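You operate a simulated robot arm through the tools that you are given. There is no shell and no other tool. Be economical: measure what you need, move in short steps, check, and stop when the job is done.

The job below is to be done with a simulated robot arm. You get a single attempt, and the scene is never put back.

TASK
Fetch the yellow square cap and set it on the top of the computer desk. Put one of the small rubber blocks from the inside of dark blue bin one in the green tray. Press the bin one button three times. Put one of the steel brackets from the inside of dark blue bin three on the white card. Take the orange tail lamp and leave it on the kit table before the dark blue bins. Fetch the small carton from the top of the kit cart and set it on the white paper pack there. Take the white box on the top of the kit cart and put it away on the bench top before the label rolls. The order is free. Set down upright: small carton.

Only the result counts: the job must be done as asked and must still hold three seconds after the hand-in. Knocking over, shifting, dropping, spilling or breaking anything else fails it. Lids that push on must go on centred and level and be pressed home; caps that screw on are set level and turned clockwise until they are tight.

THE ROBOT
A 7-joint arm with a vacuum gripper on a trunk, on a base that drives. Base frame: it is fixed to the floor where the robot stands at the start and does not move with it; the origin is under the middle of the robot, x ahead of it, y to its left, z up. Units: mm, degrees, N and s.
With the tool pointing down near the work surface it reaches from about 100 to 880 mm from the robot's upright axis, wherever it stands. Its first joint turns from -166.0 to 166.0 degrees. Places, roughly: bench top before the label rolls (117x23 cm) [-800, 3000, 920]; bin one button [4300, -1500, 900]; green tray (30x19x4 cm) [4100, -1700, 900]; kit table before the dark blue bins (80x22 cm) [4120, -1720, 900]; orange tail lamp (6x15x6 cm) [2800, -1800, 900]; paper pack [2500, -1750, 1000]; small carton [2750, -1750, 1000]; small rubber block (3x8x3 cm) [4400, -1500, 900]; steel bracket (4x6x4 cm) [4400, -1800, 900]; top of the computer desk [-900, 0, 1000]; white box (7x5x4 cm) [2400, -1700, 900]; white card [4000, -2000, 1000]; yellow square cap (6x6x4 cm) [700, -100, 400]. Payload 1.06 kg.
Tool frame: the origin (TCP) lies in the middle of the cups' lips, and z points out of the cups. The gripper has 1 cup of 24 mm across, covering 24 by 24 mm (tool x, y); the bellows give 8 mm. With the vacuum on, a cup seals on a smooth face that it is pressed against (1 to 4 N); it does not hold porous or soft things. The pull reaches 23 N.
Orientation is that of the tool frame in the base frame, as a unit quaternion [w, x, y, z]. With the cups facing straight down, the tool's x points along the base's -x, its y along +y and its z along -z.

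THE INTERFACE
- The arm moves only by the tool move_arm. Its argument "plan" is a list that holds one entry, the list of rows, each a list of 7 numbers: the turn, a rotation vector about the tool's x, y, z in units of 120 degrees (1.0 is 120 degrees), then the shift along the tool's x, y, z in units of 250 mm (1.0 is 250 mm), then the vacuum: 1 switches it on, -1 off. In form: [[[rx, ry, rz, x, y, z, vacuum], ...]]. A call has 1 to 12 rows; each row is the pose to reach, as a shift and turn from the pose commanded when the call began, along the tool's axes at that moment. A call with a number of a shift or a turn outside -1 to 1 is refused whole. Each row takes 0.2 s and may step no farther than 50 mm and 8.6 degrees from the row before; otherwise, or with a gripper value out of range, the whole call is refused. Where a pose cannot be reached the arm comes as near as it can. A force on the tool above 40 N (or 10 N above the force at the start of the call, whichever is more), or a blocked arm, ends the call early, and 0.2 s more pass. The pull builds up within a second once a cup has sealed. Time passes only in rows, and 0.2 s behind the last, so rows that repeat a pose give it time. It gives the time, the measured TCP pose, the force on the tool (base axes) and the pull of the vacuum at its end, in the units of the frame above (readings bear some noise), with the torque about the TCP (base axes, N m) and any sound that the robot's microphone picked up.
- Cameras (640 x 400 px; columns grow to the right, rows downward): "scene" is now at [68.1, 248.8, 1445.9]; the picture's right is [0.86, 0.50, 0.00], its down [0.47, -0.80, -0.36] and it looks along [-0.18, 0.31, -0.93] (base axes); focal length 214 px, centre (320, 200). "wrist" rides on the gripper at [78, 19, -96] in the tool frame; the picture's right is [-0.23, 0.97, 0.00], its down [-0.71, -0.17, -0.69] and it looks along [-0.67, -0.16, 0.73] (tool axes); focal length 243 px, centre (320, 200). There is no depth. A picture from a camera that has moved, and an enlarged one, comes with that camera's place and axes in the base frame and with its lens. The place of the scene camera against the robot may be out by one fixed shift of up to 12 mm in any direction.
- grab_frame(camera): a new picture of that camera. The clock stands still meanwhile.
- drive_base(legs): drives the robot by 1 to 6 legs, each [ahead, left, turn to the left] in mm, mm and degrees, along the robot's own axes; the way and the turn of a leg run together, so that a leg with both is an arc; at most 1500 mm and 180 degrees a leg. The arm and the cameras ride along, it lands a little off, and it stops where it bumps. It gives what a move gives.
- aim_head(pan, tilt): turns the head with the scene camera to pan (to the left, within 120 degrees either way) and tilt (down, from -29 to 69), counted from straight ahead of the robot. It gives what a move gives.
- enlarge(camera, box): a new picture of the part [left, top, right, bottom] of that camera's present view, enlarged. The clock stands still meanwhile.
- job_done(): hands the job in; it is judged then, once.

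Go step by step. Nothing tells you exact positions but the pictures and the camera data: compare them with the known pose of the tool, close in by small moves and look again before you grip or let go. The budget is 196 turns and 162 pictures, counting those below and the enlarged ones. Unless the task says otherwise, let go and move clear before handing in.

The tools are called by a JSON object that holds its "op" and its "data". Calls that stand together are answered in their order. move_arm: Moves the arm, as the interface text tells. Its arguments: {"type":"object","properties":{"plan":{"type":"array","items":{"type":"array","items":{"type":"array","items":{"type":"number"}}}}},"required":["plan"]} The other tools are called the same way: drive_base (legs) drives the base; aim_head (pan, tilt) turns the head that bears the scene camera; grab_frame (camera) takes a picture; enlarge (camera, box) takes an enlarged picture of a part of a camera's view; job_done () hands the job in.

At the start:

```text
clock: 0.0
position: [-187.2, 299.9, 1220.7]
ee_rot: [-0.001, -0.001, 1.0, 0.0]
force: [-1.1, 0.3, 0.3]
moment: [0.01, 0.03, 0.0]
pull: 0.0
robot x, y, heading: [-3.8, -0.5, 0.2]
head pan, tilt: [120.3, 68.8]
```

scene: 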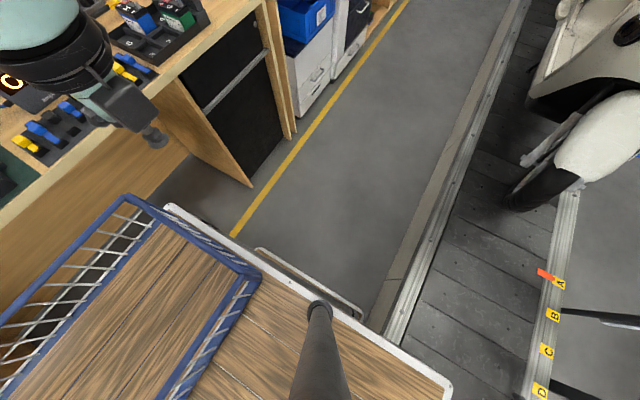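
wrist: 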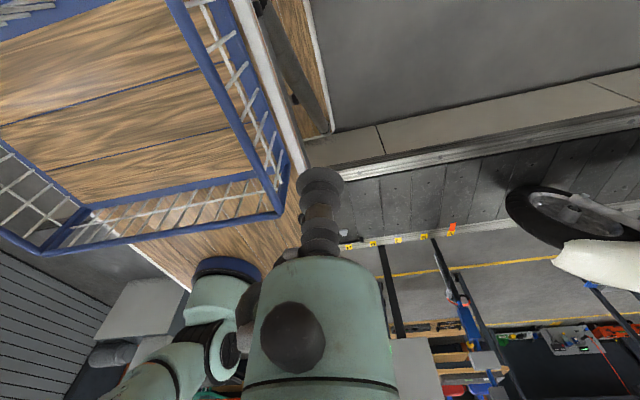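

I see the robot standing near a wooden bench with a wire basket; I'll look around first to find the objects and free floor.

{"op": "aim_head", "data": {"pan": 0, "tilt": 35}}

{"op": "grab_frame", "data": {"camera": "scene"}}

{"op": "aim_head", "data": {"pan": -70, "tilt": 30}}

{"op": "grab_frame", "data": {"camera": "scene"}}

{"op": "aim_head", "data": {"pan": 90, "tilt": 25}}

{"op": "grab_frame", "data": {"camera": "scene"}}

```text
clock: 2.0
position: [-188.1, 299.8, 1220.3]
ee_rot: [0.0, -0.001, 1.0, 0.0]
force: [-0.7, -0.3, 0.6]
moment: [-0.02, -0.01, -0.02]
pull: 0.1
robot x, y, heading: [-0.1, 5.0, 0.1]
head pan, tilt: [0.0, 35.0]
```

```text
159 pictures are left
camera scene: at [184.4, 200.6, 1489.6], right [0.0, -1.0, 0.0], down [-0.57, 0.0, -0.82], along [0.82, 0.0, -0.57], focal length 214 px, centre (320, 200)
```

scene: 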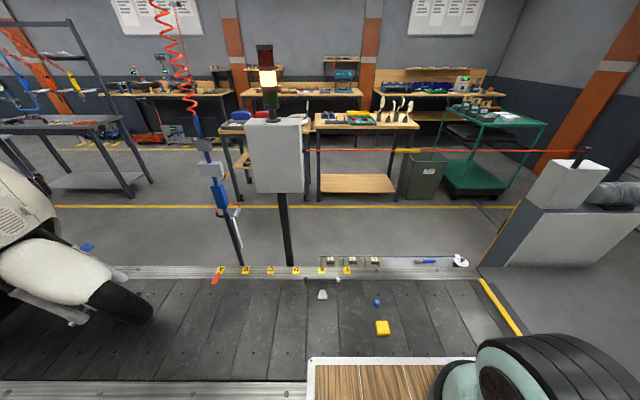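

```text
clock: 3.4
position: [-186.7, 300.4, 1221.1]
ee_rot: [0.0, 0.0, 1.0, 0.001]
force: [-0.2, 0.0, 0.3]
moment: [0.01, -0.01, -0.02]
pull: 0.2
robot x, y, heading: [-2.2, 1.2, 0.2]
head pan, tilt: [-70.0, 30.0]
```

```text
158 pictures are left
camera scene: at [127.3, 115.6, 1497.4], right [-0.94, -0.34, 0.0], down [-0.17, 0.47, -0.87], along [0.3, -0.81, -0.5], focal length 214 px, centre (320, 200)
```

scene: 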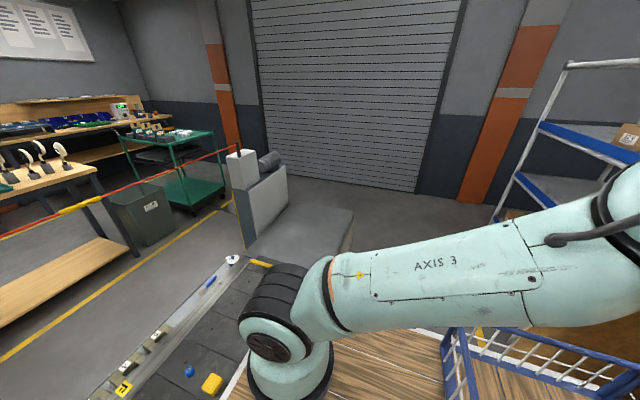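

```text
clock: 5.9
position: [-186.8, 299.9, 1220.9]
ee_rot: [0.0, 0.0, 1.0, 0.001]
force: [0.6, -0.5, 0.1]
moment: [0.02, -0.01, 0.02]
pull: 0.1
robot x, y, heading: [-0.3, 0.5, -0.1]
head pan, tilt: [90.0, 25.0]
```

```text
157 pictures are left
camera scene: at [96.4, 292.7, 1505.3], right [1.0, 0.0, 0.0], down [0.0, -0.42, -0.91], along [0.0, 0.91, -0.42], focal length 214 px, centre (320, 200)
```

scene: 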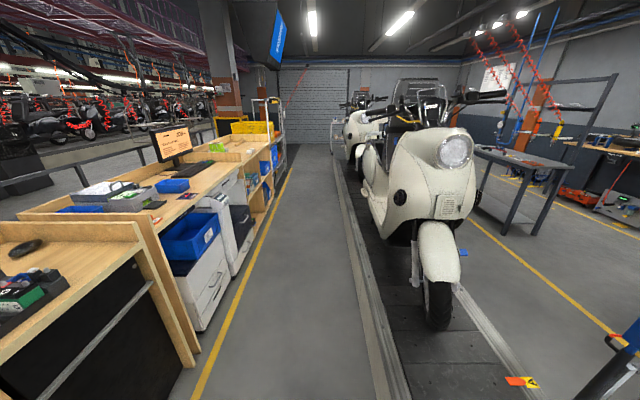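

The yellow cap lies on the low conveyor ahead; the green kit cart and kit table are beyond a belt barrier, and benches are behind and to the left. More looks around.

{"op": "aim_head", "data": {"pan": 120, "tilt": 35}}

{"op": "grab_frame", "data": {"camera": "scene"}}

{"op": "aim_head", "data": {"pan": -120, "tilt": 40}}

{"op": "grab_frame", "data": {"camera": "scene"}}

{"op": "aim_head", "data": {"pan": -10, "tilt": 65}}

{"op": "grab_frame", "data": {"camera": "scene"}}

```text
clock: 6.8
position: [-188.2, 299.2, 1221.8]
ee_rot: [0.0, 0.0, 1.0, 0.0]
force: [-0.2, -0.4, -1.3]
moment: [0.02, 0.02, 0.01]
pull: 0.0
robot x, y, heading: [2.4, 1.8, 0.1]
head pan, tilt: [120.0, 35.0]
```

```text
156 pictures are left
camera scene: at [52.4, 276.8, 1489.6], right [0.87, 0.5, 0.0], down [0.29, -0.5, -0.82], along [-0.41, 0.71, -0.57], focal length 214 px, centre (320, 200)
```

scene: 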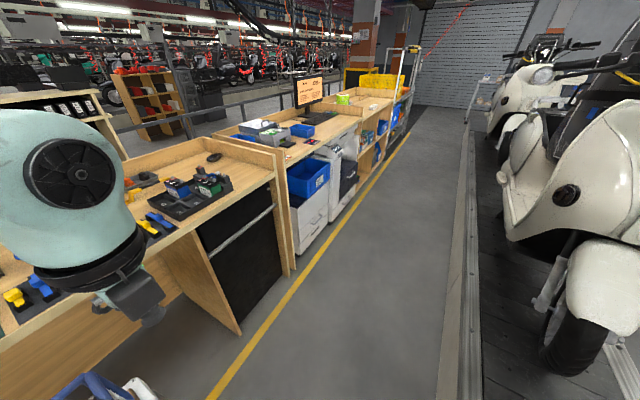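

```text
clock: 10.2
position: [-186.7, 299.7, 1221.5]
ee_rot: [0.0, 0.0, 1.0, 0.0]
force: [-0.3, -0.2, -0.4]
moment: [0.0, -0.02, 0.03]
pull: 0.1
robot x, y, heading: [-0.2, 1.7, -0.1]
head pan, tilt: [-120.0, 40.0]
```

```text
155 pictures are left
camera scene: at [53.8, 126.9, 1482.0], right [-0.87, 0.5, 0.0], down [0.32, 0.56, -0.77], along [-0.38, -0.66, -0.64], focal length 214 px, centre (320, 200)
```

scene: 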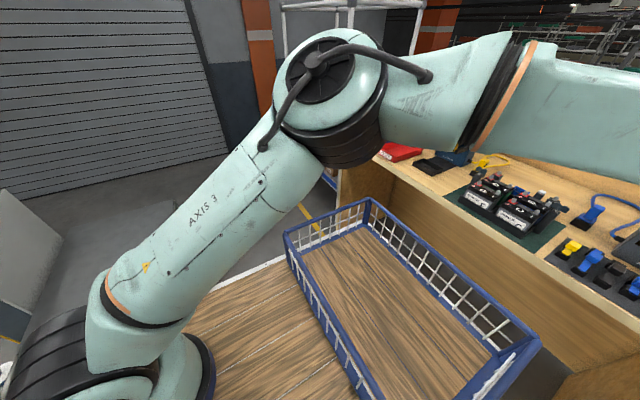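

```text
clock: 12.1
position: [-186.6, 300.4, 1221.8]
ee_rot: [0.0, 0.0, 1.0, 0.0]
force: [-0.1, 0.7, -0.3]
moment: [0.03, 0.01, 0.02]
pull: 0.0
robot x, y, heading: [-3.4, 2.0, -0.0]
head pan, tilt: [-10.0, 65.0]
```

```text
154 pictures are left
camera scene: at [156.1, 189.9, 1449.7], right [-0.17, -0.98, 0.0], down [-0.89, 0.16, -0.42], along [0.42, -0.07, -0.91], focal length 214 px, centre (320, 200)
```

scene: 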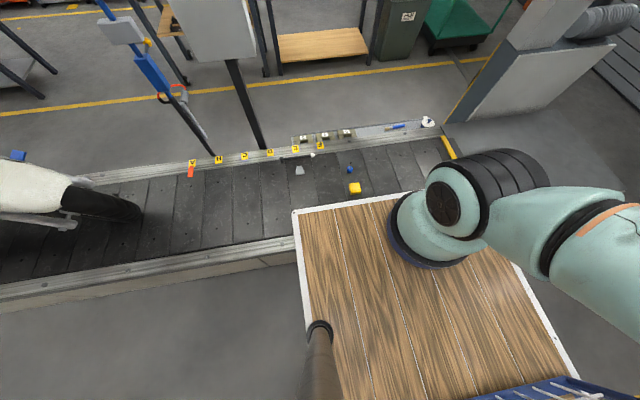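

The robot's top deck is at about z 965, arm base at its front right, mast at its left. The arm is folded rearward, so I bring it round by the right side in steps.

{"op": "move_arm", "data": {"plan": [[[0, 0, 0, 0.08, -0.16, 0, -1], [0, 0, 0, 0.16, -0.32, -0.03, -1], [0, 0, 0, 0.24, -0.48, -0.06, -1], [0, 0, 0, 0.32, -0.64, -0.09, -1], [0, 0, 0, 0.4, -0.8, -0.12, -1], [0, 0, 0, 0.46, -0.97, -0.12, -1]]]}}

{"op": "aim_head", "data": {"pan": -110, "tilt": 40}}

{"op": "grab_frame", "data": {"camera": "scene"}}

{"op": "grab_frame", "data": {"camera": "wrist"}}

```text
clock: 13.5
position: [-302.3, 58.3, 1250.8]
ee_rot: [-0.001, 0.001, 1.0, 0.0]
force: [0.0, 0.2, -0.3]
moment: [-0.02, -0.04, -0.03]
pull: 0.0
robot x, y, heading: [-1.0, 1.7, 0.1]
head pan, tilt: [-10.0, 65.0]
```

```text
clock: 15.2
position: [-302.2, 57.2, 1250.2]
ee_rot: [-0.001, 0.001, 1.0, 0.001]
force: [0.5, -0.4, -0.8]
moment: [0.03, 0.01, -0.01]
pull: 0.1
robot x, y, heading: [-0.8, -0.4, 0.0]
head pan, tilt: [-110.0, 40.0]
```

```text
153 pictures are left
camera scene: at [67.3, 120.6, 1482.0], right [-0.94, 0.34, 0.0], down [0.22, 0.6, -0.77], along [-0.26, -0.72, -0.64], focal length 214 px, centre (320, 200)
```

scene: 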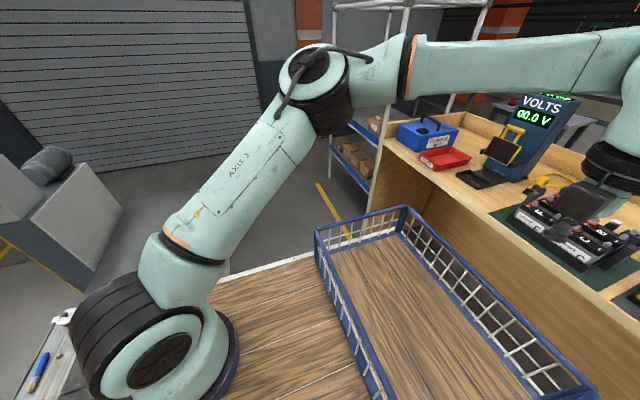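

```text
152 pictures are left
camera wrist: at [-379.9, 75.9, 1345.4], right [0.23, 0.97, 0.0], down [0.71, -0.17, 0.68], along [0.67, -0.16, -0.73], focal length 243 px, centre (320, 200)
```

wrist: 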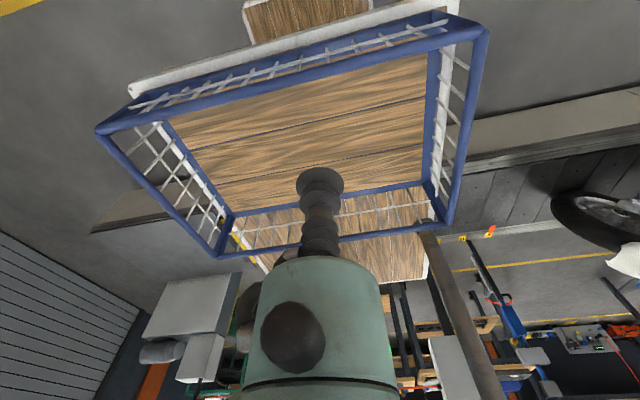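

Works well; continuing the sweep round the right side.

{"op": "move_arm", "data": {"plan": [[[0, 0, 0, -0.05, -0.19, -0.05, -1], [0, 0, 0, -0.1, -0.37, -0.1, -1], [0, 0, 0, -0.15, -0.55, -0.15, -1], [0, 0, 0, -0.22, -0.73, -0.2, -1], [0, 0, 0, -0.34, -0.86, -0.2, -1], [0, 0, 0, -0.48, -0.98, -0.2, -1]]]}}

{"op": "move_arm", "data": {"plan": [[[0, 0, 0, -0.14, -0.14, 0, -1], [0, 0, 0, -0.28, -0.28, 0, -1], [0, 0, 0, -0.42, -0.42, 0, -1], [0, 0, 0, -0.56, -0.56, 0, -1], [0, 0, 0, -0.75, -0.6, 0, -1], [0, 0, 0, -0.94, -0.64, 0, -1]]]}}

{"op": "grab_frame", "data": {"camera": "scene"}}

```text
refused: row 1 steps farther than a row can; nothing moved
```

```text
clock: 16.6
position: [-65.7, -99.0, 1249.1]
ee_rot: [-0.001, -0.001, 1.0, 0.0]
force: [-0.6, 0.8, -0.1]
moment: [0.0, 0.0, 0.0]
pull: 0.0
robot x, y, heading: [-2.4, -1.1, -0.0]
head pan, tilt: [-110.0, 40.0]
```

```text
151 pictures are left
camera scene: at [66.9, 120.8, 1482.0], right [-0.94, 0.34, 0.0], down [0.22, 0.6, -0.77], along [-0.26, -0.72, -0.64], focal length 214 px, centre (320, 200)
```

scene: 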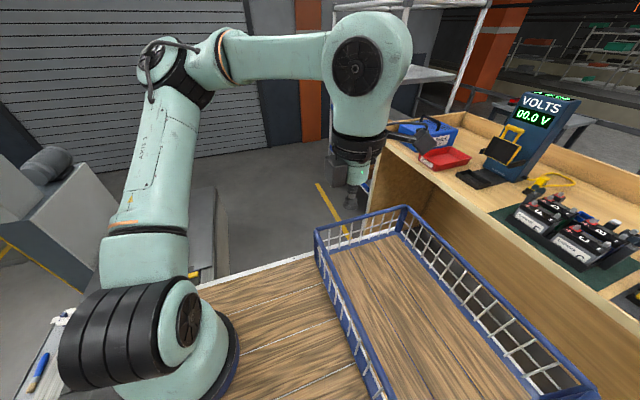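

Continuing round to the front.

{"op": "move_arm", "data": {"plan": [[[0, 0, 0, -0.084, -0.153, 0, -1], [0, 0, 0, -0.168, -0.306, 0, -1], [0, 0, 0, -0.252, -0.46, 0, -1], [0, 0, 0, -0.336, -0.613, 0, -1], [0, 0, 0, -0.42, -0.766, 0, -1], [0, 0, 0, -0.504, -0.92, 0, -1]]]}}

{"op": "move_arm", "data": {"plan": [[[0, 0, 0, -0.16, -0.033, 0, -1], [0, 0, 0, -0.32, -0.066, 0, -1], [0, 0, 0, -0.48, -0.1, 0, -1], [0, 0, 0, -0.64, -0.133, 0, -1], [0, 0, 0, -0.8, -0.166, 0, -1], [0, 0, 0, -0.96, -0.2, 0, -1]]]}}

{"op": "move_arm", "data": {"plan": [[[0, 0, 0, -0.16, 0.066, 0, -1], [0, 0, 0, -0.32, 0.133, 0, -1], [0, 0, 0, -0.48, 0.2, 0, -1], [0, 0, 0, -0.64, 0.266, 0, -1], [0, 0, 0, -0.8, 0.333, 0, -1], [0, 0, 0, -0.96, 0.4, 0, -1]]]}}

{"op": "move_arm", "data": {"plan": [[[0, 0, 0, -0.109, 0.146, 0, -1], [0, 0, 0, -0.218, 0.291, 0, -1], [0, 0, 0, -0.326, 0.437, 0, -1], [0, 0, 0, -0.435, 0.582, 0, -1], [0, 0, 0, -0.544, 0.728, 0, -1]]]}}

{"op": "aim_head", "data": {"pan": -20, "tilt": 50}}

{"op": "grab_frame", "data": {"camera": "scene"}}

{"op": "grab_frame", "data": {"camera": "wrist"}}

```text
clock: 18.1
position: [58.3, -329.1, 1249.9]
ee_rot: [0.0, 0.001, 1.0, 0.0]
force: [-0.1, -0.5, -0.3]
moment: [-0.01, -0.03, 0.01]
pull: 0.1
robot x, y, heading: [-2.6, -1.2, 0.1]
head pan, tilt: [-110.0, 40.0]
```

```text
clock: 19.4
position: [205.2, -297.5, 1216.9]
ee_rot: [0.0, -0.001, 1.0, 0.001]
force: [0.4, -0.1, -0.2]
moment: [-0.02, -0.02, 0.02]
pull: 0.0
out of reach, approached as far as the arm can: row 2, 3, 4, 5, 6
robot x, y, heading: [-0.7, -1.2, -0.1]
head pan, tilt: [-110.0, 40.0]
```

```text
clock: 20.9
position: [313.3, -156.6, 1226.2]
ee_rot: [0.0, 0.0, 1.0, -0.001]
force: [0.2, 0.0, 0.3]
moment: [-0.03, 0.04, 0.03]
pull: 0.0
out of reach, approached as far as the arm can: row 1, 2, 3, 4, 5, 6
robot x, y, heading: [-0.4, 0.5, -0.2]
head pan, tilt: [-110.0, 40.0]
```

```text
clock: 22.1
position: [453.6, 24.6, 1228.1]
ee_rot: [-0.001, 0.001, 1.0, 0.0]
force: [0.6, 0.5, 0.4]
moment: [-0.04, 0.06, -0.03]
pull: 0.0
out of reach, approached as far as the arm can: row 1, 2, 3, 4
robot x, y, heading: [4.4, 1.3, -0.2]
head pan, tilt: [-110.0, 40.0]
```

```text
clock: 23.7
position: [453.1, 21.9, 1227.6]
ee_rot: [-0.001, 0.0, 1.0, 0.001]
force: [1.2, 0.5, -0.8]
moment: [0.04, -0.01, -0.01]
pull: 0.0
robot x, y, heading: [-1.9, 1.4, 0.1]
head pan, tilt: [-20.0, 50.0]
```

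```text
150 pictures are left
camera scene: at [168.8, 174.1, 1467.9], right [-0.34, -0.94, 0.0], down [-0.72, 0.26, -0.64], along [0.6, -0.22, -0.77], focal length 214 px, centre (320, 200)
```

scene: 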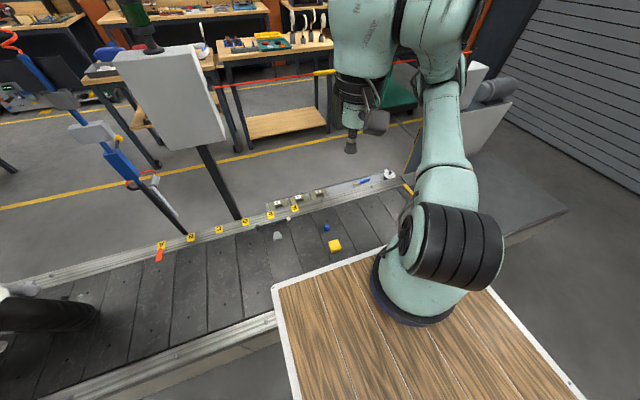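

```text
149 pictures are left
camera wrist: at [374.9, 41.2, 1322.3], right [0.24, 0.97, 0.0], down [0.71, -0.17, 0.68], along [0.67, -0.16, -0.73], focal length 243 px, centre (320, 200)
```

wrist: 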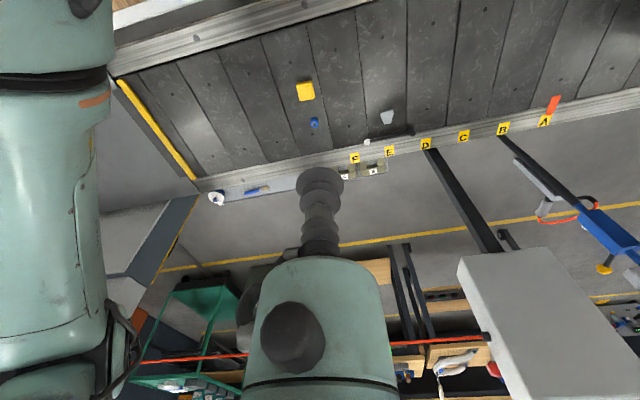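

TCP is at the front; the cap is near (665,-85). Moving over it and down.

{"op": "move_arm", "data": {"plan": [[[0, 0, 0, -0.13, -0.07, 0.1, -1], [0, 0, 0, -0.26, -0.14, 0.2, -1], [0, 0, 0, -0.39, -0.21, 0.3, -1], [0, 0, 0, -0.52, -0.28, 0.4, -1], [0, 0, 0, -0.64, -0.35, 0.54, -1], [0, 0, 0, -0.76, -0.42, 0.64, -1], [0, 0, 0, -0.8, -0.42, 0.8, -1], [0, 0, 0, -0.8, -0.42, 0.98, -1]]]}}

{"op": "grab_frame", "data": {"camera": "wrist"}}

{"op": "grab_frame", "data": {"camera": "scene"}}

```text
clock: 25.5
position: [649.3, -80.2, 982.6]
ee_rot: [0.0, -0.001, 1.0, 0.0]
force: [-0.9, 0.6, -0.2]
moment: [0.01, -0.01, 0.01]
pull: 0.0
out of reach, approached as far as the arm can: row 1, 2, 3
robot x, y, heading: [2.6, -0.7, -0.2]
head pan, tilt: [-20.0, 50.0]
```

```text
148 pictures are left
camera wrist: at [571.7, -60.0, 1077.2], right [0.23, 0.97, 0.0], down [0.71, -0.17, 0.68], along [0.67, -0.16, -0.73], focal length 243 px, centre (320, 200)
```

wrist: 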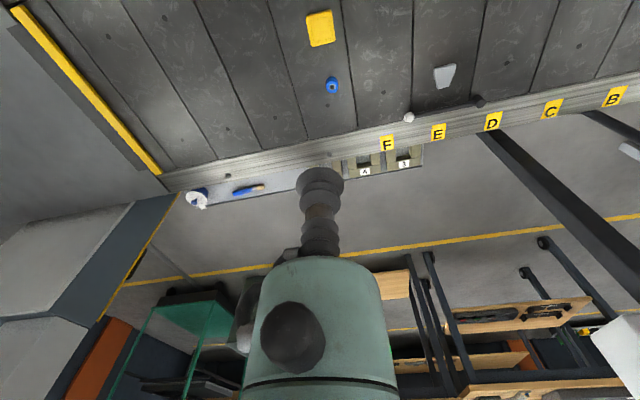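

```text
147 pictures are left
camera scene: at [168.4, 174.2, 1467.9], right [-0.34, -0.94, 0.0], down [-0.72, 0.26, -0.64], along [0.6, -0.22, -0.77], focal length 214 px, centre (320, 200)
```

scene: 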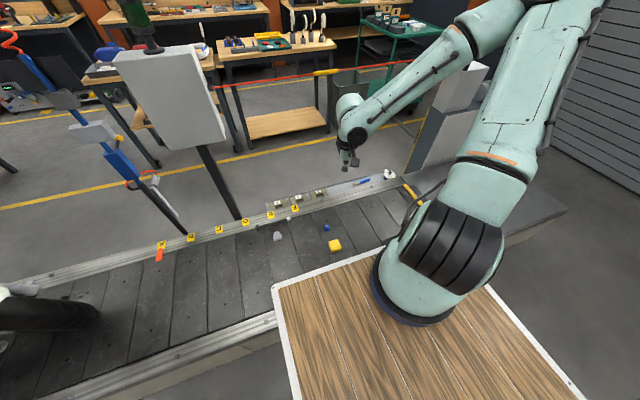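

Cap top at about (660,-82,~445). Descending in two calls to ~z 540.

{"op": "move_arm", "data": {"plan": [[[0, 0, 0, -0.04, 0, 0.19, -1], [0, 0, 0, -0.04, 0, 0.38, -1], [0, 0, 0, -0.04, 0, 0.57, -1], [0, 0, 0, -0.04, 0, 0.76, -1], [0, 0, 0, -0.04, 0, 0.95, -1]]]}}

{"op": "move_arm", "data": {"plan": [[[0, 0, 0, 0, 0, 0.19, -1], [0, 0, 0, 0, 0, 0.38, -1], [0, 0, 0, 0, 0, 0.57, -1], [0, 0, 0, 0, 0, 0.76, -1]]]}}

{"op": "grab_frame", "data": {"camera": "wrist"}}

{"op": "grab_frame", "data": {"camera": "scene"}}

```text
clock: 26.7
position: [659.4, -78.7, 743.9]
ee_rot: [0.0, -0.001, 1.0, -0.001]
force: [0.1, 0.0, -0.3]
moment: [0.01, 0.02, 0.03]
pull: 0.1
robot x, y, heading: [-1.2, -1.0, -0.1]
head pan, tilt: [-20.0, 50.0]
```

```text
clock: 27.7
position: [682.2, -82.3, 680.2]
ee_rot: [-0.001, 0.0, 1.0, 0.002]
force: [-0.3, 0.5, 0.7]
moment: [-0.01, -0.02, 0.0]
pull: 0.1
out of reach, approached as far as the arm can: row 2, 3, 4
robot x, y, heading: [2.3, -2.0, 0.1]
head pan, tilt: [-20.0, 50.0]
```

```text
146 pictures are left
camera wrist: at [604.8, -64.1, 774.2], right [0.23, 0.97, 0.0], down [0.71, -0.17, 0.68], along [0.66, -0.16, -0.73], focal length 243 px, centre (320, 200)
```

wrist: 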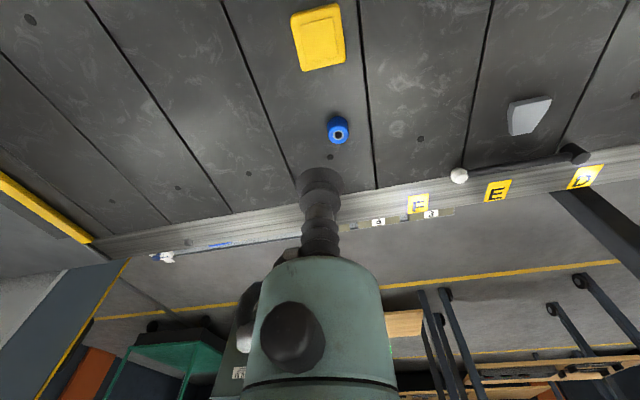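

```text
145 pictures are left
camera scene: at [168.8, 174.1, 1467.9], right [-0.34, -0.94, 0.0], down [-0.72, 0.26, -0.64], along [0.6, -0.22, -0.77], focal length 214 px, centre (320, 200)
```

scene: 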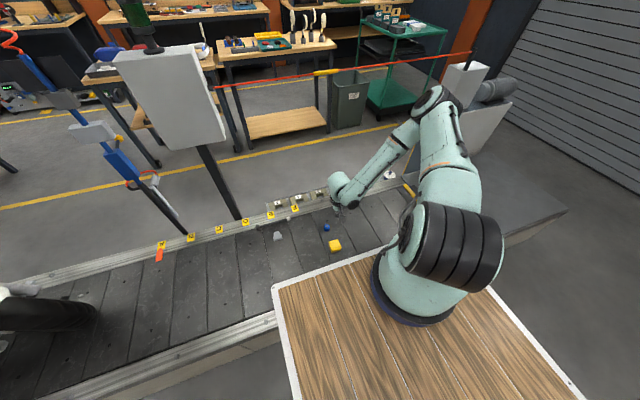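

The arm can't go down so close to its own base; I'll back the base 160 mm so the cap is farther out.

{"op": "drive_base", "data": {"legs": [[-160, 0, 0]]}}

{"op": "move_arm", "data": {"plan": [[[0, 0, 0, -0.19, 0, 0, -1], [0, 0, 0, -0.38, 0, 0, -1], [0, 0, 0, -0.55, 0, 0.05, -1], [0, 0, 0, -0.55, 0, 0.24, -1], [0, 0, 0, -0.55, 0, 0.43, -1]]]}}

{"op": "grab_frame", "data": {"camera": "wrist"}}

{"op": "grab_frame", "data": {"camera": "scene"}}

```text
clock: 29.1
position: [520.0, -82.4, 679.5]
ee_rot: [-0.001, 0.001, 1.0, 0.001]
force: [-0.4, -0.4, -0.5]
moment: [-0.01, -0.03, 0.02]
pull: 0.1
robot x, y, heading: [-160.0, 4.1, -0.3]
head pan, tilt: [-20.0, 50.0]
```

```text
clock: 30.3
position: [644.5, -81.7, 666.9]
ee_rot: [-0.001, 0.001, 1.0, 0.0]
force: [-0.3, -0.2, -0.3]
moment: [-0.01, 0.05, -0.01]
pull: 0.0
out of reach, approached as far as the arm can: row 4, 5
robot x, y, heading: [-161.0, -2.2, 0.1]
head pan, tilt: [-20.0, 50.0]
```

```text
144 pictures are left
camera wrist: at [567.1, -63.4, 760.8], right [0.24, 0.97, 0.0], down [0.71, -0.17, 0.68], along [0.66, -0.16, -0.73], focal length 243 px, centre (320, 200)
```

wrist: 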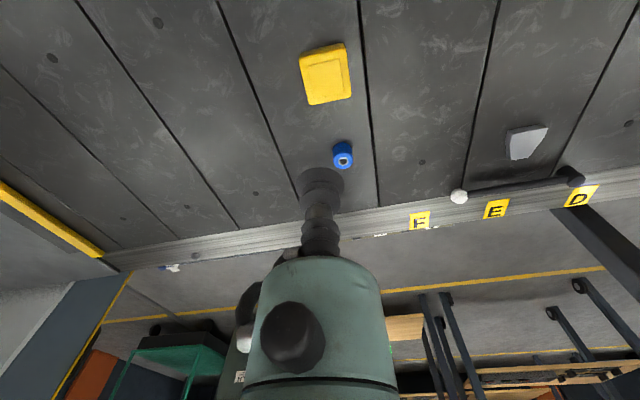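

```text
143 pictures are left
camera scene: at [7.1, 174.2, 1467.8], right [-0.34, -0.94, 0.0], down [-0.72, 0.26, -0.64], along [0.6, -0.22, -0.77], focal length 214 px, centre (320, 200)
```

scene: 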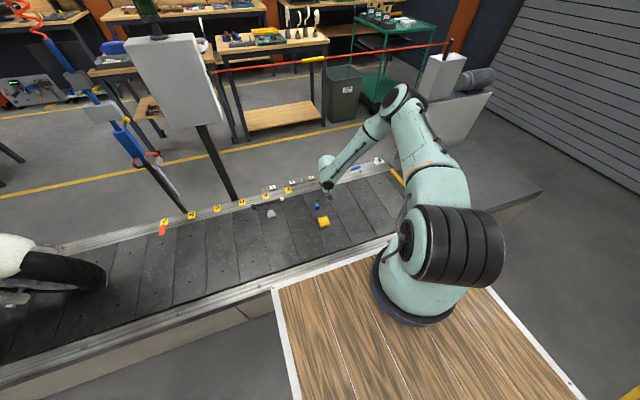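

Depth seems limited around z 670 at this radius. I'll test whether reaching farther out lets the arm go lower.

{"op": "move_arm", "data": {"plan": [[[0, 0, 0, -0.15, 0, -0.1, -1], [0, 0, 0, -0.34, 0, -0.1, -1], [0, 0, 0, -0.53, 0, -0.1, -1], [0, 0, 0, -0.68, 0, 0, -1], [0, 0, 0, -0.68, 0, 0.19, -1], [0, 0, 0, -0.68, 0, 0.36, -1]]]}}

{"op": "grab_frame", "data": {"camera": "scene"}}

```text
clock: 31.7
position: [765.4, -77.5, 710.3]
ee_rot: [0.001, 0.001, 1.0, 0.001]
force: [-0.1, 0.4, -0.8]
moment: [-0.01, 0.03, -0.01]
pull: 0.0
out of reach, approached as far as the arm can: row 3, 4, 5, 6
robot x, y, heading: [-159.6, -1.3, -0.2]
head pan, tilt: [-20.0, 50.0]
```

```text
142 pictures are left
camera scene: at [6.9, 174.1, 1467.8], right [-0.34, -0.94, 0.0], down [-0.72, 0.26, -0.64], along [0.6, -0.22, -0.77], focal length 214 px, centre (320, 200)
```

scene: 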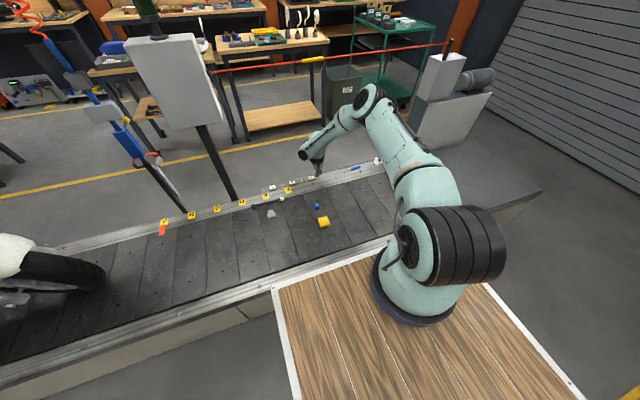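

Going farther out doesn't help. Probably wrist joints are wound up from the sweep, so I'll turn the tool about its axis and see if the depth limit eases.

{"op": "move_arm", "data": {"plan": [[[0, 0, -0.07, 0.1, 0, -0.1, -1], [0, 0, -0.14, 0.2, 0, -0.2, -1], [0, 0, -0.21, 0.3, 0, -0.3, -1], [0, 0, -0.28, 0.4, 0, -0.3, -1], [0, 0, -0.35, 0.43, 0, -0.3, -1], [0, 0, -0.42, 0.43, 0, -0.3, -1], [0, 0, -0.49, 0.43, 0, -0.2, -1], [0, 0, -0.56, 0.43, 0, -0.05, -1], [0, 0, -0.56, 0.43, 0, 0.14, -1], [0, 0, -0.56, 0.43, 0, 0.33, -1], [0, 0, -0.56, 0.43, 0, 0.5, -1]]]}}

{"op": "grab_frame", "data": {"camera": "scene"}}

```text
clock: 34.1
position: [656.7, -73.4, 668.6]
ee_rot: [-0.001, -0.554, 0.833, 0.001]
force: [-0.7, 0.4, 0.0]
moment: [0.0, 0.0, 0.01]
pull: 0.0
out of reach, approached as far as the arm can: row 10, 11
robot x, y, heading: [-164.3, 0.9, -0.4]
head pan, tilt: [-20.0, 50.0]
```

```text
141 pictures are left
camera scene: at [6.9, 174.0, 1467.9], right [-0.34, -0.94, 0.0], down [-0.72, 0.26, -0.64], along [0.6, -0.22, -0.77], focal length 214 px, centre (320, 200)
```

scene: 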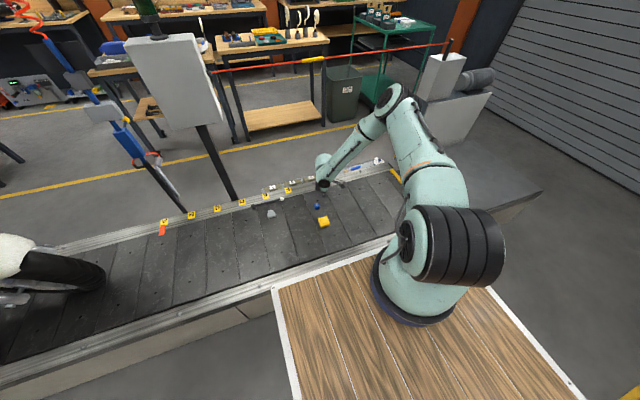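

Yaw makes no difference. Testing whether depth improves farther to the right, in line with the upper arm.

{"op": "move_arm", "data": {"plan": [[[0, 0, 0, 0.16, -0.07, -0.08, -1], [0, 0, 0, 0.32, -0.138, -0.1, -1], [0, 0, 0, 0.48, -0.207, -0.1, -1], [0, 0, 0, 0.64, -0.276, -0.1, -1], [0, 0, 0, 0.81, -0.345, -0.1, -1], [0, 0, 0, 0.81, -0.345, 0.09, -1], [0, 0, 0, 0.81, -0.345, 0.28, -1], [0, 0, 0, 0.81, -0.345, 0.4, -1]]]}}

{"op": "aim_head", "data": {"pan": -45, "tilt": 40}}

{"op": "grab_frame", "data": {"camera": "scene"}}

```text
clock: 35.9
position: [639.7, -286.8, 672.4]
ee_rot: [0.0, -0.552, 0.834, 0.0]
force: [-0.8, -0.6, -0.6]
moment: [-0.01, 0.01, 0.01]
pull: 0.0
out of reach, approached as far as the arm can: row 6, 7, 8
robot x, y, heading: [-159.1, -0.3, -0.0]
head pan, tilt: [-20.0, 50.0]
```

```text
clock: 36.8
position: [640.4, -287.6, 672.7]
ee_rot: [0.0, -0.553, 0.833, 0.0]
force: [-0.2, 0.6, 0.1]
moment: [-0.01, 0.03, 0.03]
pull: 0.1
robot x, y, heading: [-160.2, -2.5, -0.2]
head pan, tilt: [-45.0, 40.0]
```

```text
140 pictures are left
camera scene: at [-5.3, 140.3, 1482.0], right [-0.71, -0.71, 0.0], down [-0.45, 0.46, -0.77], along [0.54, -0.54, -0.64], focal length 214 px, centre (320, 200)
```

scene: 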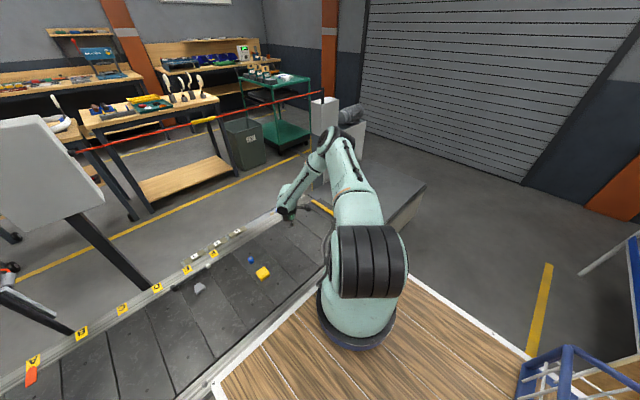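

The upper arm looks horizontal with the forearm slanting outward; testing depth at a smaller radius.

{"op": "move_arm", "data": {"plan": [[[0, 0, 0, 0.03, 0.07, -0.16, -1], [0, 0, 0, 0.1, 0.24, -0.2, -1], [0, 0, 0, 0.17, 0.41, -0.2, -1], [0, 0, 0, 0.24, 0.57, -0.2, -1], [0, 0, 0, 0.3, 0.7, -0.15, -1], [0, 0, 0, 0.3, 0.7, 0.04, -1], [0, 0, 0, 0.3, 0.7, 0.23, -1], [0, 0, 0, 0.3, 0.7, 0.42, -1]]]}}

{"op": "grab_frame", "data": {"camera": "scene"}}

```text
clock: 38.6
position: [463.0, -298.1, 676.7]
ee_rot: [-0.001, -0.553, 0.833, 0.001]
force: [0.8, 0.2, 0.4]
moment: [0.02, -0.01, -0.03]
pull: 0.0
out of reach, approached as far as the arm can: row 6, 7, 8
robot x, y, heading: [-162.6, 0.4, -0.2]
head pan, tilt: [-45.0, 40.0]
```

```text
139 pictures are left
camera scene: at [-5.6, 140.2, 1482.0], right [-0.71, -0.71, 0.0], down [-0.45, 0.46, -0.77], along [0.54, -0.54, -0.64], focal length 214 px, centre (320, 200)
```

scene: 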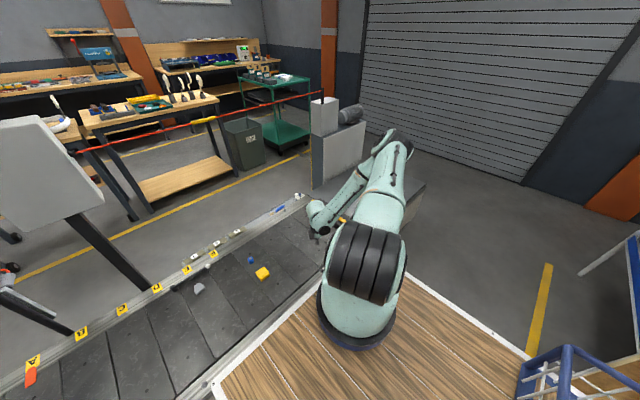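

Depth stays near 670 everywhere, which looks like a wrist-bend limit. Diagnostic: tilt the tool ~24° back against the forearm and see if it goes lower.

{"op": "move_arm", "data": {"plan": [[[-0.05, 0.043, 0, 0, 0, -0.05, -1], [-0.1, 0.086, 0, 0, 0, -0.05, -1], [-0.153, 0.129, 0, 0, 0, -0.05, -1], [-0.153, 0.129, 0, 0, 0, 0.1, -1], [-0.153, 0.129, 0, 0, 0, 0.25, -1], [-0.153, 0.129, 0, 0, 0, 0.44, -1]]]}}

{"op": "grab_frame", "data": {"camera": "scene"}}

```text
clock: 40.0
position: [467.9, -296.5, 671.0]
ee_rot: [-0.2, -0.541, 0.815, 0.059]
force: [0.2, -0.4, 0.4]
moment: [0.02, 0.0, -0.01]
pull: 0.1
out of reach, approached as far as the arm can: row 4, 5, 6
robot x, y, heading: [-160.0, 0.4, -0.3]
head pan, tilt: [-45.0, 40.0]
```

```text
138 pictures are left
camera scene: at [-5.5, 140.1, 1482.1], right [-0.71, -0.71, 0.0], down [-0.45, 0.46, -0.77], along [0.54, -0.54, -0.64], focal length 214 px, centre (320, 200)
```

scene: 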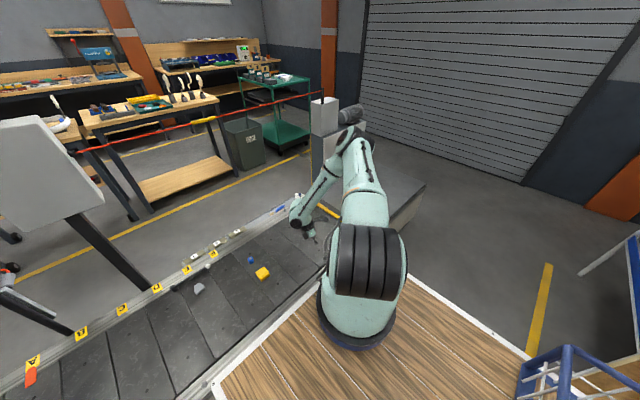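

The floor seems independent of tilt too. I'll triangulate the arm's joints from two head pans to understand the limit.

{"op": "aim_head", "data": {"pan": -15, "tilt": 40}}

{"op": "grab_frame", "data": {"camera": "scene"}}

{"op": "aim_head", "data": {"pan": -85, "tilt": 40}}

{"op": "grab_frame", "data": {"camera": "scene"}}

```text
clock: 41.0
position: [468.8, -297.1, 671.1]
ee_rot: [-0.2, -0.541, 0.815, 0.059]
force: [0.0, 0.4, 0.2]
moment: [0.01, -0.02, 0.05]
pull: 0.1
robot x, y, heading: [-161.2, 2.3, -0.2]
head pan, tilt: [-15.0, 40.0]
```

```text
137 pictures are left
camera scene: at [16.7, 178.2, 1482.0], right [-0.26, -0.97, 0.0], down [-0.62, 0.17, -0.77], along [0.74, -0.2, -0.64], focal length 214 px, centre (320, 200)
```

scene: 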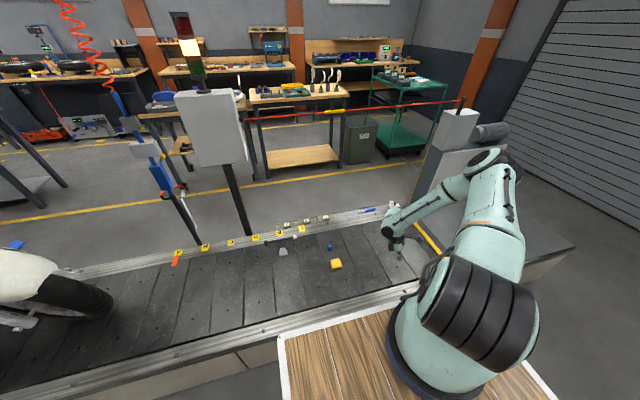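

```text
clock: 42.4
position: [469.0, -296.9, 670.9]
ee_rot: [-0.2, -0.541, 0.814, 0.059]
force: [0.0, -0.5, -0.3]
moment: [0.01, 0.03, -0.01]
pull: 0.0
robot x, y, heading: [-160.6, -0.3, -0.1]
head pan, tilt: [-85.0, 40.0]
```

```text
136 pictures are left
camera scene: at [-58.0, 115.7, 1482.0], right [-1.0, -0.09, 0.0], down [-0.06, 0.64, -0.77], along [0.07, -0.76, -0.64], focal length 214 px, centre (320, 200)
```

scene: 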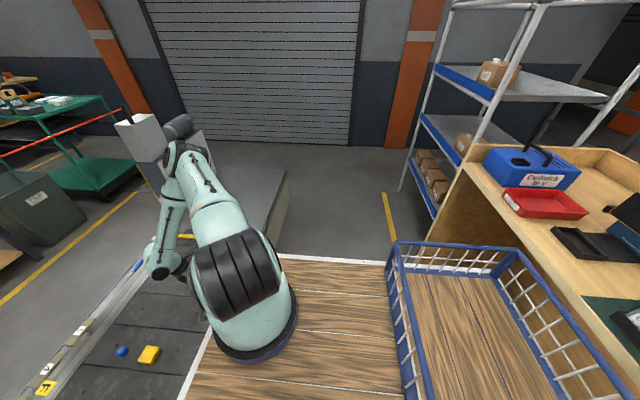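

Elbow sits about 500 mm out at shoulder height. I'll untilt the tool, return in front and push downward with repeated rows to see if the solver creeps lower.

{"op": "move_arm", "data": {"plan": [[[0.05, -0.043, 0, 0, 0, -0.15, -1], [0.1, -0.086, 0, 0, 0, -0.2, -1], [0.153, -0.129, 0, 0, 0, -0.2, -1]]]}}

{"op": "move_arm", "data": {"plan": [[[0, 0, 0, -0.16, -0.06, 0, -1], [0, 0, 0, -0.33, -0.11, 0, -1], [0, 0, 0, -0.5, -0.12, 0, -1], [0, 0, 0, -0.68, -0.13, 0, -1], [0, 0, 0, -0.86, -0.14, 0, -1], [0, 0, 0, -0.98, -0.16, 0.1, -1], [0, 0, 0, -0.98, -0.16, 0.29, -1], [0, 0, 0, -0.98, -0.16, 0.48, -1], [0, 0, 0, -0.98, -0.16, 0.67, -1], [0, 0, 0, -0.98, -0.16, 0.86, -1], [0, 0, 0, -0.98, -0.16, 1.0, -1]]]}}

{"op": "aim_head", "data": {"pan": -40, "tilt": 45}}

{"op": "grab_frame", "data": {"camera": "scene"}}

```text
clock: 43.2
position: [487.3, -290.3, 714.4]
ee_rot: [0.001, -0.554, 0.833, 0.001]
force: [0.8, 0.6, 0.3]
moment: [-0.02, 0.01, 0.0]
pull: 0.1
robot x, y, heading: [-163.4, -6.1, -0.1]
head pan, tilt: [-85.0, 40.0]
```

```text
clock: 45.6
position: [617.3, -82.1, 665.7]
ee_rot: [-0.001, -0.553, 0.833, 0.001]
force: [0.2, 0.1, 0.0]
moment: [-0.02, -0.02, 0.0]
pull: 0.0
out of reach, approached as far as the arm can: row 7, 8, 9, 10, 11
robot x, y, heading: [-161.8, 2.7, 0.0]
head pan, tilt: [-85.0, 40.0]
```

```text
clock: 46.7
position: [617.6, -80.8, 665.6]
ee_rot: [-0.001, -0.553, 0.833, 0.001]
force: [-0.3, 0.1, 0.6]
moment: [0.0, 0.01, 0.01]
pull: 0.1
robot x, y, heading: [-164.0, 1.3, -0.0]
head pan, tilt: [-40.0, 45.0]
```

```text
135 pictures are left
camera scene: at [-3.2, 148.0, 1474.8], right [-0.64, -0.76, 0.0], down [-0.54, 0.46, -0.71], along [0.54, -0.46, -0.71], focal length 214 px, centre (320, 200)
```

scene: 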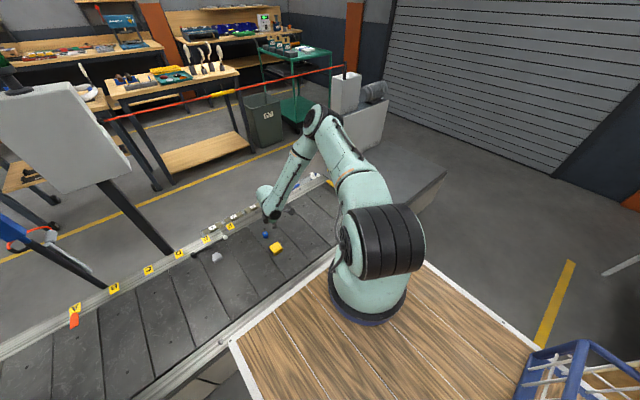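

The low cap can't be reached in this arm posture; I'll defer it and do the kit-area jobs first. Raising and retracting the arm, then driving to the right and looking for the way round.

{"op": "move_arm", "data": {"plan": [[[0, 0, 0, 0, 0, -0.19, -1], [0, 0, 0, 0, 0, -0.38, -1], [0, 0, 0, 0, 0, -0.57, -1], [0, 0, 0, 0, 0, -0.76, -1], [0, 0, 0, 0, 0, -0.95, -1]]]}}

{"op": "move_arm", "data": {"plan": [[[0, 0, 0, 0.04, 0.1, -0.16, -1], [0, 0, 0, 0.08, 0.2, -0.32, -1], [0, 0, 0, 0.12, 0.3, -0.48, -1], [0, 0, 0, 0.16, 0.4, -0.62, -1], [0, 0, 0, 0.22, 0.5, -0.75, -1], [0, 0, 0, 0.28, 0.64, -0.8, -1]]]}}

{"op": "drive_base", "data": {"legs": [[0, -1200, 0]]}}

{"op": "aim_head", "data": {"pan": -45, "tilt": 30}}

{"op": "grab_frame", "data": {"camera": "scene"}}

```text
clock: 47.9
position: [617.8, -82.0, 906.2]
ee_rot: [-0.001, -0.553, 0.833, 0.001]
force: [0.0, 0.0, 0.0]
moment: [-0.01, 0.01, -0.01]
pull: 0.0
robot x, y, heading: [-162.7, -4.1, -0.2]
head pan, tilt: [-40.0, 45.0]
```

```text
clock: 49.3
position: [443.5, -85.3, 1107.0]
ee_rot: [-0.001, -0.553, 0.833, 0.0]
force: [-0.2, 0.3, -0.5]
moment: [0.01, 0.02, -0.03]
pull: 0.1
robot x, y, heading: [-161.9, -1.1, -0.1]
head pan, tilt: [-40.0, 45.0]
```

```text
clock: 55.5
position: [436.5, -1306.1, 1107.6]
ee_rot: [-0.001, -0.551, 0.835, 0.001]
force: [0.1, 0.0, 0.9]
moment: [-0.04, 0.01, 0.01]
pull: 0.2
robot x, y, heading: [-167.1, -1218.9, -0.7]
head pan, tilt: [-40.0, 45.0]
```

```text
clock: 56.2
position: [436.6, -1307.3, 1106.2]
ee_rot: [0.0, -0.55, 0.835, 0.0]
force: [-0.1, -0.3, 0.1]
moment: [0.02, -0.01, -0.03]
pull: 0.1
robot x, y, heading: [-163.6, -1221.6, -0.4]
head pan, tilt: [-45.0, 30.0]
```

```text
134 pictures are left
camera scene: at [-6.2, -1083.3, 1497.3], right [-0.71, -0.7, 0.0], down [-0.35, 0.36, -0.87], along [0.61, -0.62, -0.5], focal length 214 px, centre (320, 200)
```

scene: 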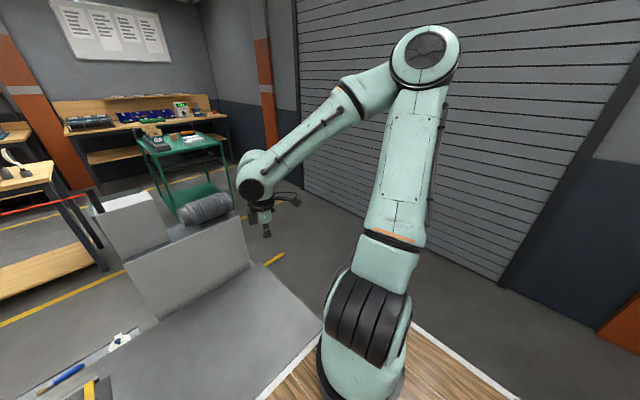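

The machine ends near y −1600 and the shutter is at about y −3200; I'll pass at y ≈ −2450 and then ahead.

{"op": "drive_base", "data": {"legs": [[0, -1230, 0], [1500, 0, 0]]}}

{"op": "aim_head", "data": {"pan": 15, "tilt": 30}}

{"op": "grab_frame", "data": {"camera": "scene"}}

```text
clock: 69.5
position: [1917.0, -2564.9, 1107.5]
ee_rot: [0.001, -0.547, 0.837, 0.001]
force: [0.4, -0.2, -0.6]
moment: [-0.01, -0.01, 0.0]
pull: 0.1
robot x, y, heading: [1313.3, -2469.4, -0.8]
head pan, tilt: [-45.0, 30.0]
```

```text
clock: 70.8
position: [1916.7, -2565.8, 1106.9]
ee_rot: [-0.001, -0.546, 0.838, 0.001]
force: [-0.4, 0.3, 0.4]
moment: [0.0, 0.01, 0.03]
pull: 0.1
robot x, y, heading: [1312.0, -2469.5, -0.7]
head pan, tilt: [15.0, 30.0]
```

```text
133 pictures are left
camera scene: at [1500.2, -2250.5, 1497.4], right [0.24, -0.97, 0.0], down [-0.49, -0.12, -0.87], along [0.84, 0.21, -0.5], focal length 214 px, centre (320, 200)
```

scene: 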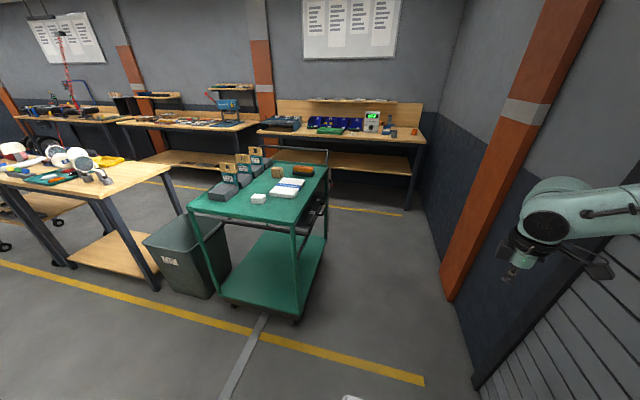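

The cart (x≈2320–3190, y≈−1290…−1870) carries the lamp, carton, paper pack and white box; the table front is near x 4050. I'll stand right of the cart facing it.

{"op": "drive_base", "data": {"legs": [[1330, 100, 0], [0, 0, 90]]}}

{"op": "aim_head", "data": {"pan": 0, "tilt": 45}}

{"op": "grab_frame", "data": {"camera": "scene"}}

{"op": "grab_frame", "data": {"camera": "wrist"}}

```text
clock: 81.3
position: [2741.9, -1788.8, 1108.0]
ee_rot: [0.001, 0.979, -0.203, -0.001]
force: [0.3, 0.6, -0.4]
moment: [-0.01, 0.0, -0.03]
pull: 0.1
robot x, y, heading: [2649.6, -2392.0, 89.4]
head pan, tilt: [15.0, 30.0]
```

```text
clock: 82.1
position: [2742.0, -1790.6, 1107.7]
ee_rot: [0.001, 0.979, -0.204, 0.0]
force: [-0.7, -0.3, -0.5]
moment: [-0.02, 0.01, -0.01]
pull: 0.0
robot x, y, heading: [2648.2, -2393.5, 89.5]
head pan, tilt: [0.0, 45.0]
```

```text
132 pictures are left
camera scene: at [2439.7, -2220.2, 1474.8], right [1.0, -0.01, 0.0], down [-0.01, -0.71, -0.71], along [0.01, 0.71, -0.71], focal length 214 px, centre (320, 200)
```

scene: 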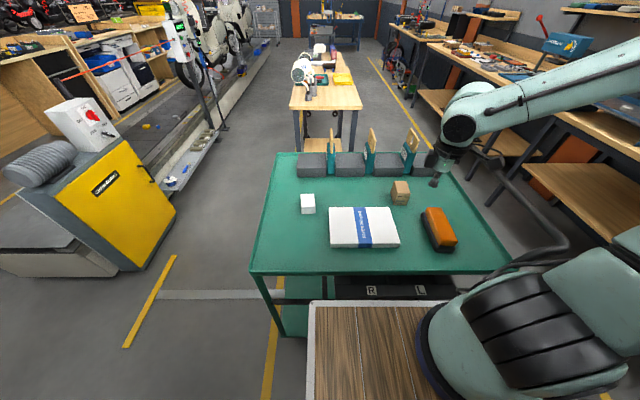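

```text
131 pictures are left
camera wrist: at [2806.4, -1838.7, 1201.4], right [-0.6, -0.8, 0.0], down [-0.58, 0.44, 0.69], along [-0.55, 0.41, -0.73], focal length 243 px, centre (320, 200)
```

wrist: 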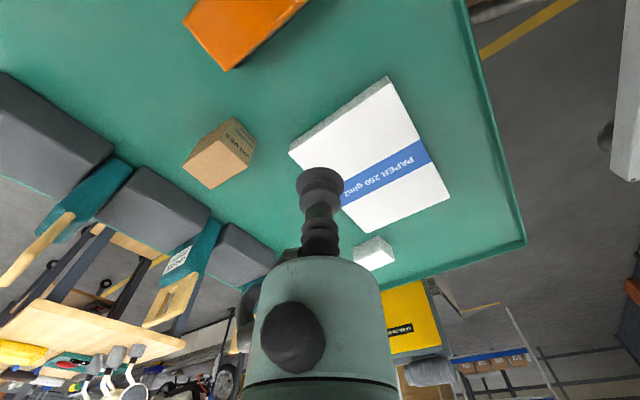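

From the right side of the cart I see the white box (~2400,−1640), paper pack (~2580,−1800), carton (~2740,−1630) and orange lamp (~2830,−1800). Zooming in on them.

{"op": "enlarge", "data": {"camera": "scene", "box": [280, 150, 480, 275]}}

{"op": "enlarge", "data": {"camera": "wrist", "box": [150, 60, 420, 280]}}

```text
3.20 times, centred on (380, 212) of scene
camera zoom: at [2439.7, -2220.2, 1474.8], right [1.0, -0.01, 0.0], down [-0.01, -0.71, -0.71], along [0.01, 0.71, -0.71], focal length 686 px, centre (128, 160)
```

zoom: 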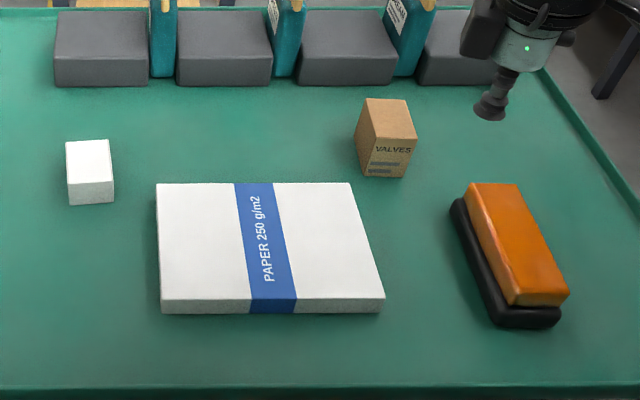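

```text
1.82 times, centred on (285, 170) of wrist
camera zoom: at [2806.4, -1838.7, 1201.4], right [-0.6, -0.8, 0.0], down [-0.58, 0.44, 0.69], along [-0.55, 0.41, -0.73], focal length 441 px, centre (384, 254)
```

zoom: 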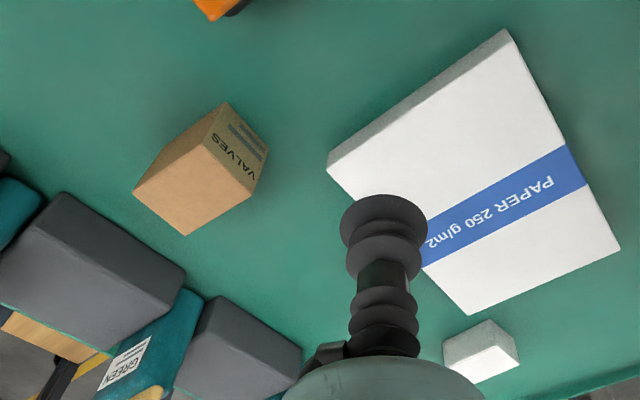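

Carton top ≈ (2744, −1634, 953). Moving above it.

{"op": "move_arm", "data": {"plan": [[[0, 0, 0, -0.06, -0.15, 0, -1], [0, 0, 0, -0.12, -0.3, 0.08, -1], [0, 0, 0, -0.18, -0.45, 0.16, -1], [0, 0, 0, -0.24, -0.576, 0.24, -1], [0, 0, 0, -0.24, -0.576, 0.39, -1]]]}}

{"op": "grab_frame", "data": {"camera": "wrist"}}

{"op": "grab_frame", "data": {"camera": "scene"}}

```text
clock: 83.3
position: [2740.8, -1634.3, 1009.3]
ee_rot: [0.001, 0.979, -0.203, 0.0]
force: [0.0, -0.2, 0.3]
moment: [0.04, -0.03, 0.04]
pull: 0.1
robot x, y, heading: [2650.7, -2390.6, 89.5]
head pan, tilt: [0.0, 45.0]
```

```text
128 pictures are left
camera wrist: at [2806.3, -1683.3, 1104.0], right [-0.6, -0.8, 0.0], down [-0.58, 0.44, 0.69], along [-0.55, 0.41, -0.73], focal length 243 px, centre (320, 200)
```

wrist: 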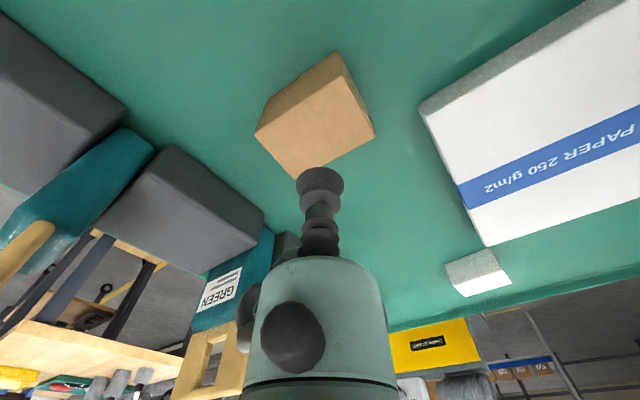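

```text
127 pictures are left
camera scene: at [2439.6, -2220.6, 1474.8], right [1.0, -0.01, 0.0], down [-0.01, -0.71, -0.71], along [0.01, 0.71, -0.71], focal length 214 px, centre (320, 200)
```

scene: 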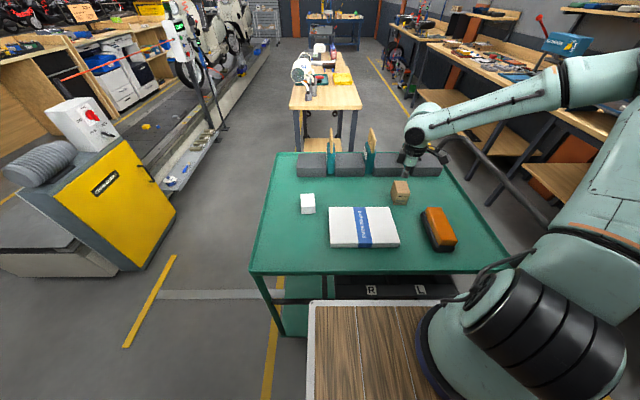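

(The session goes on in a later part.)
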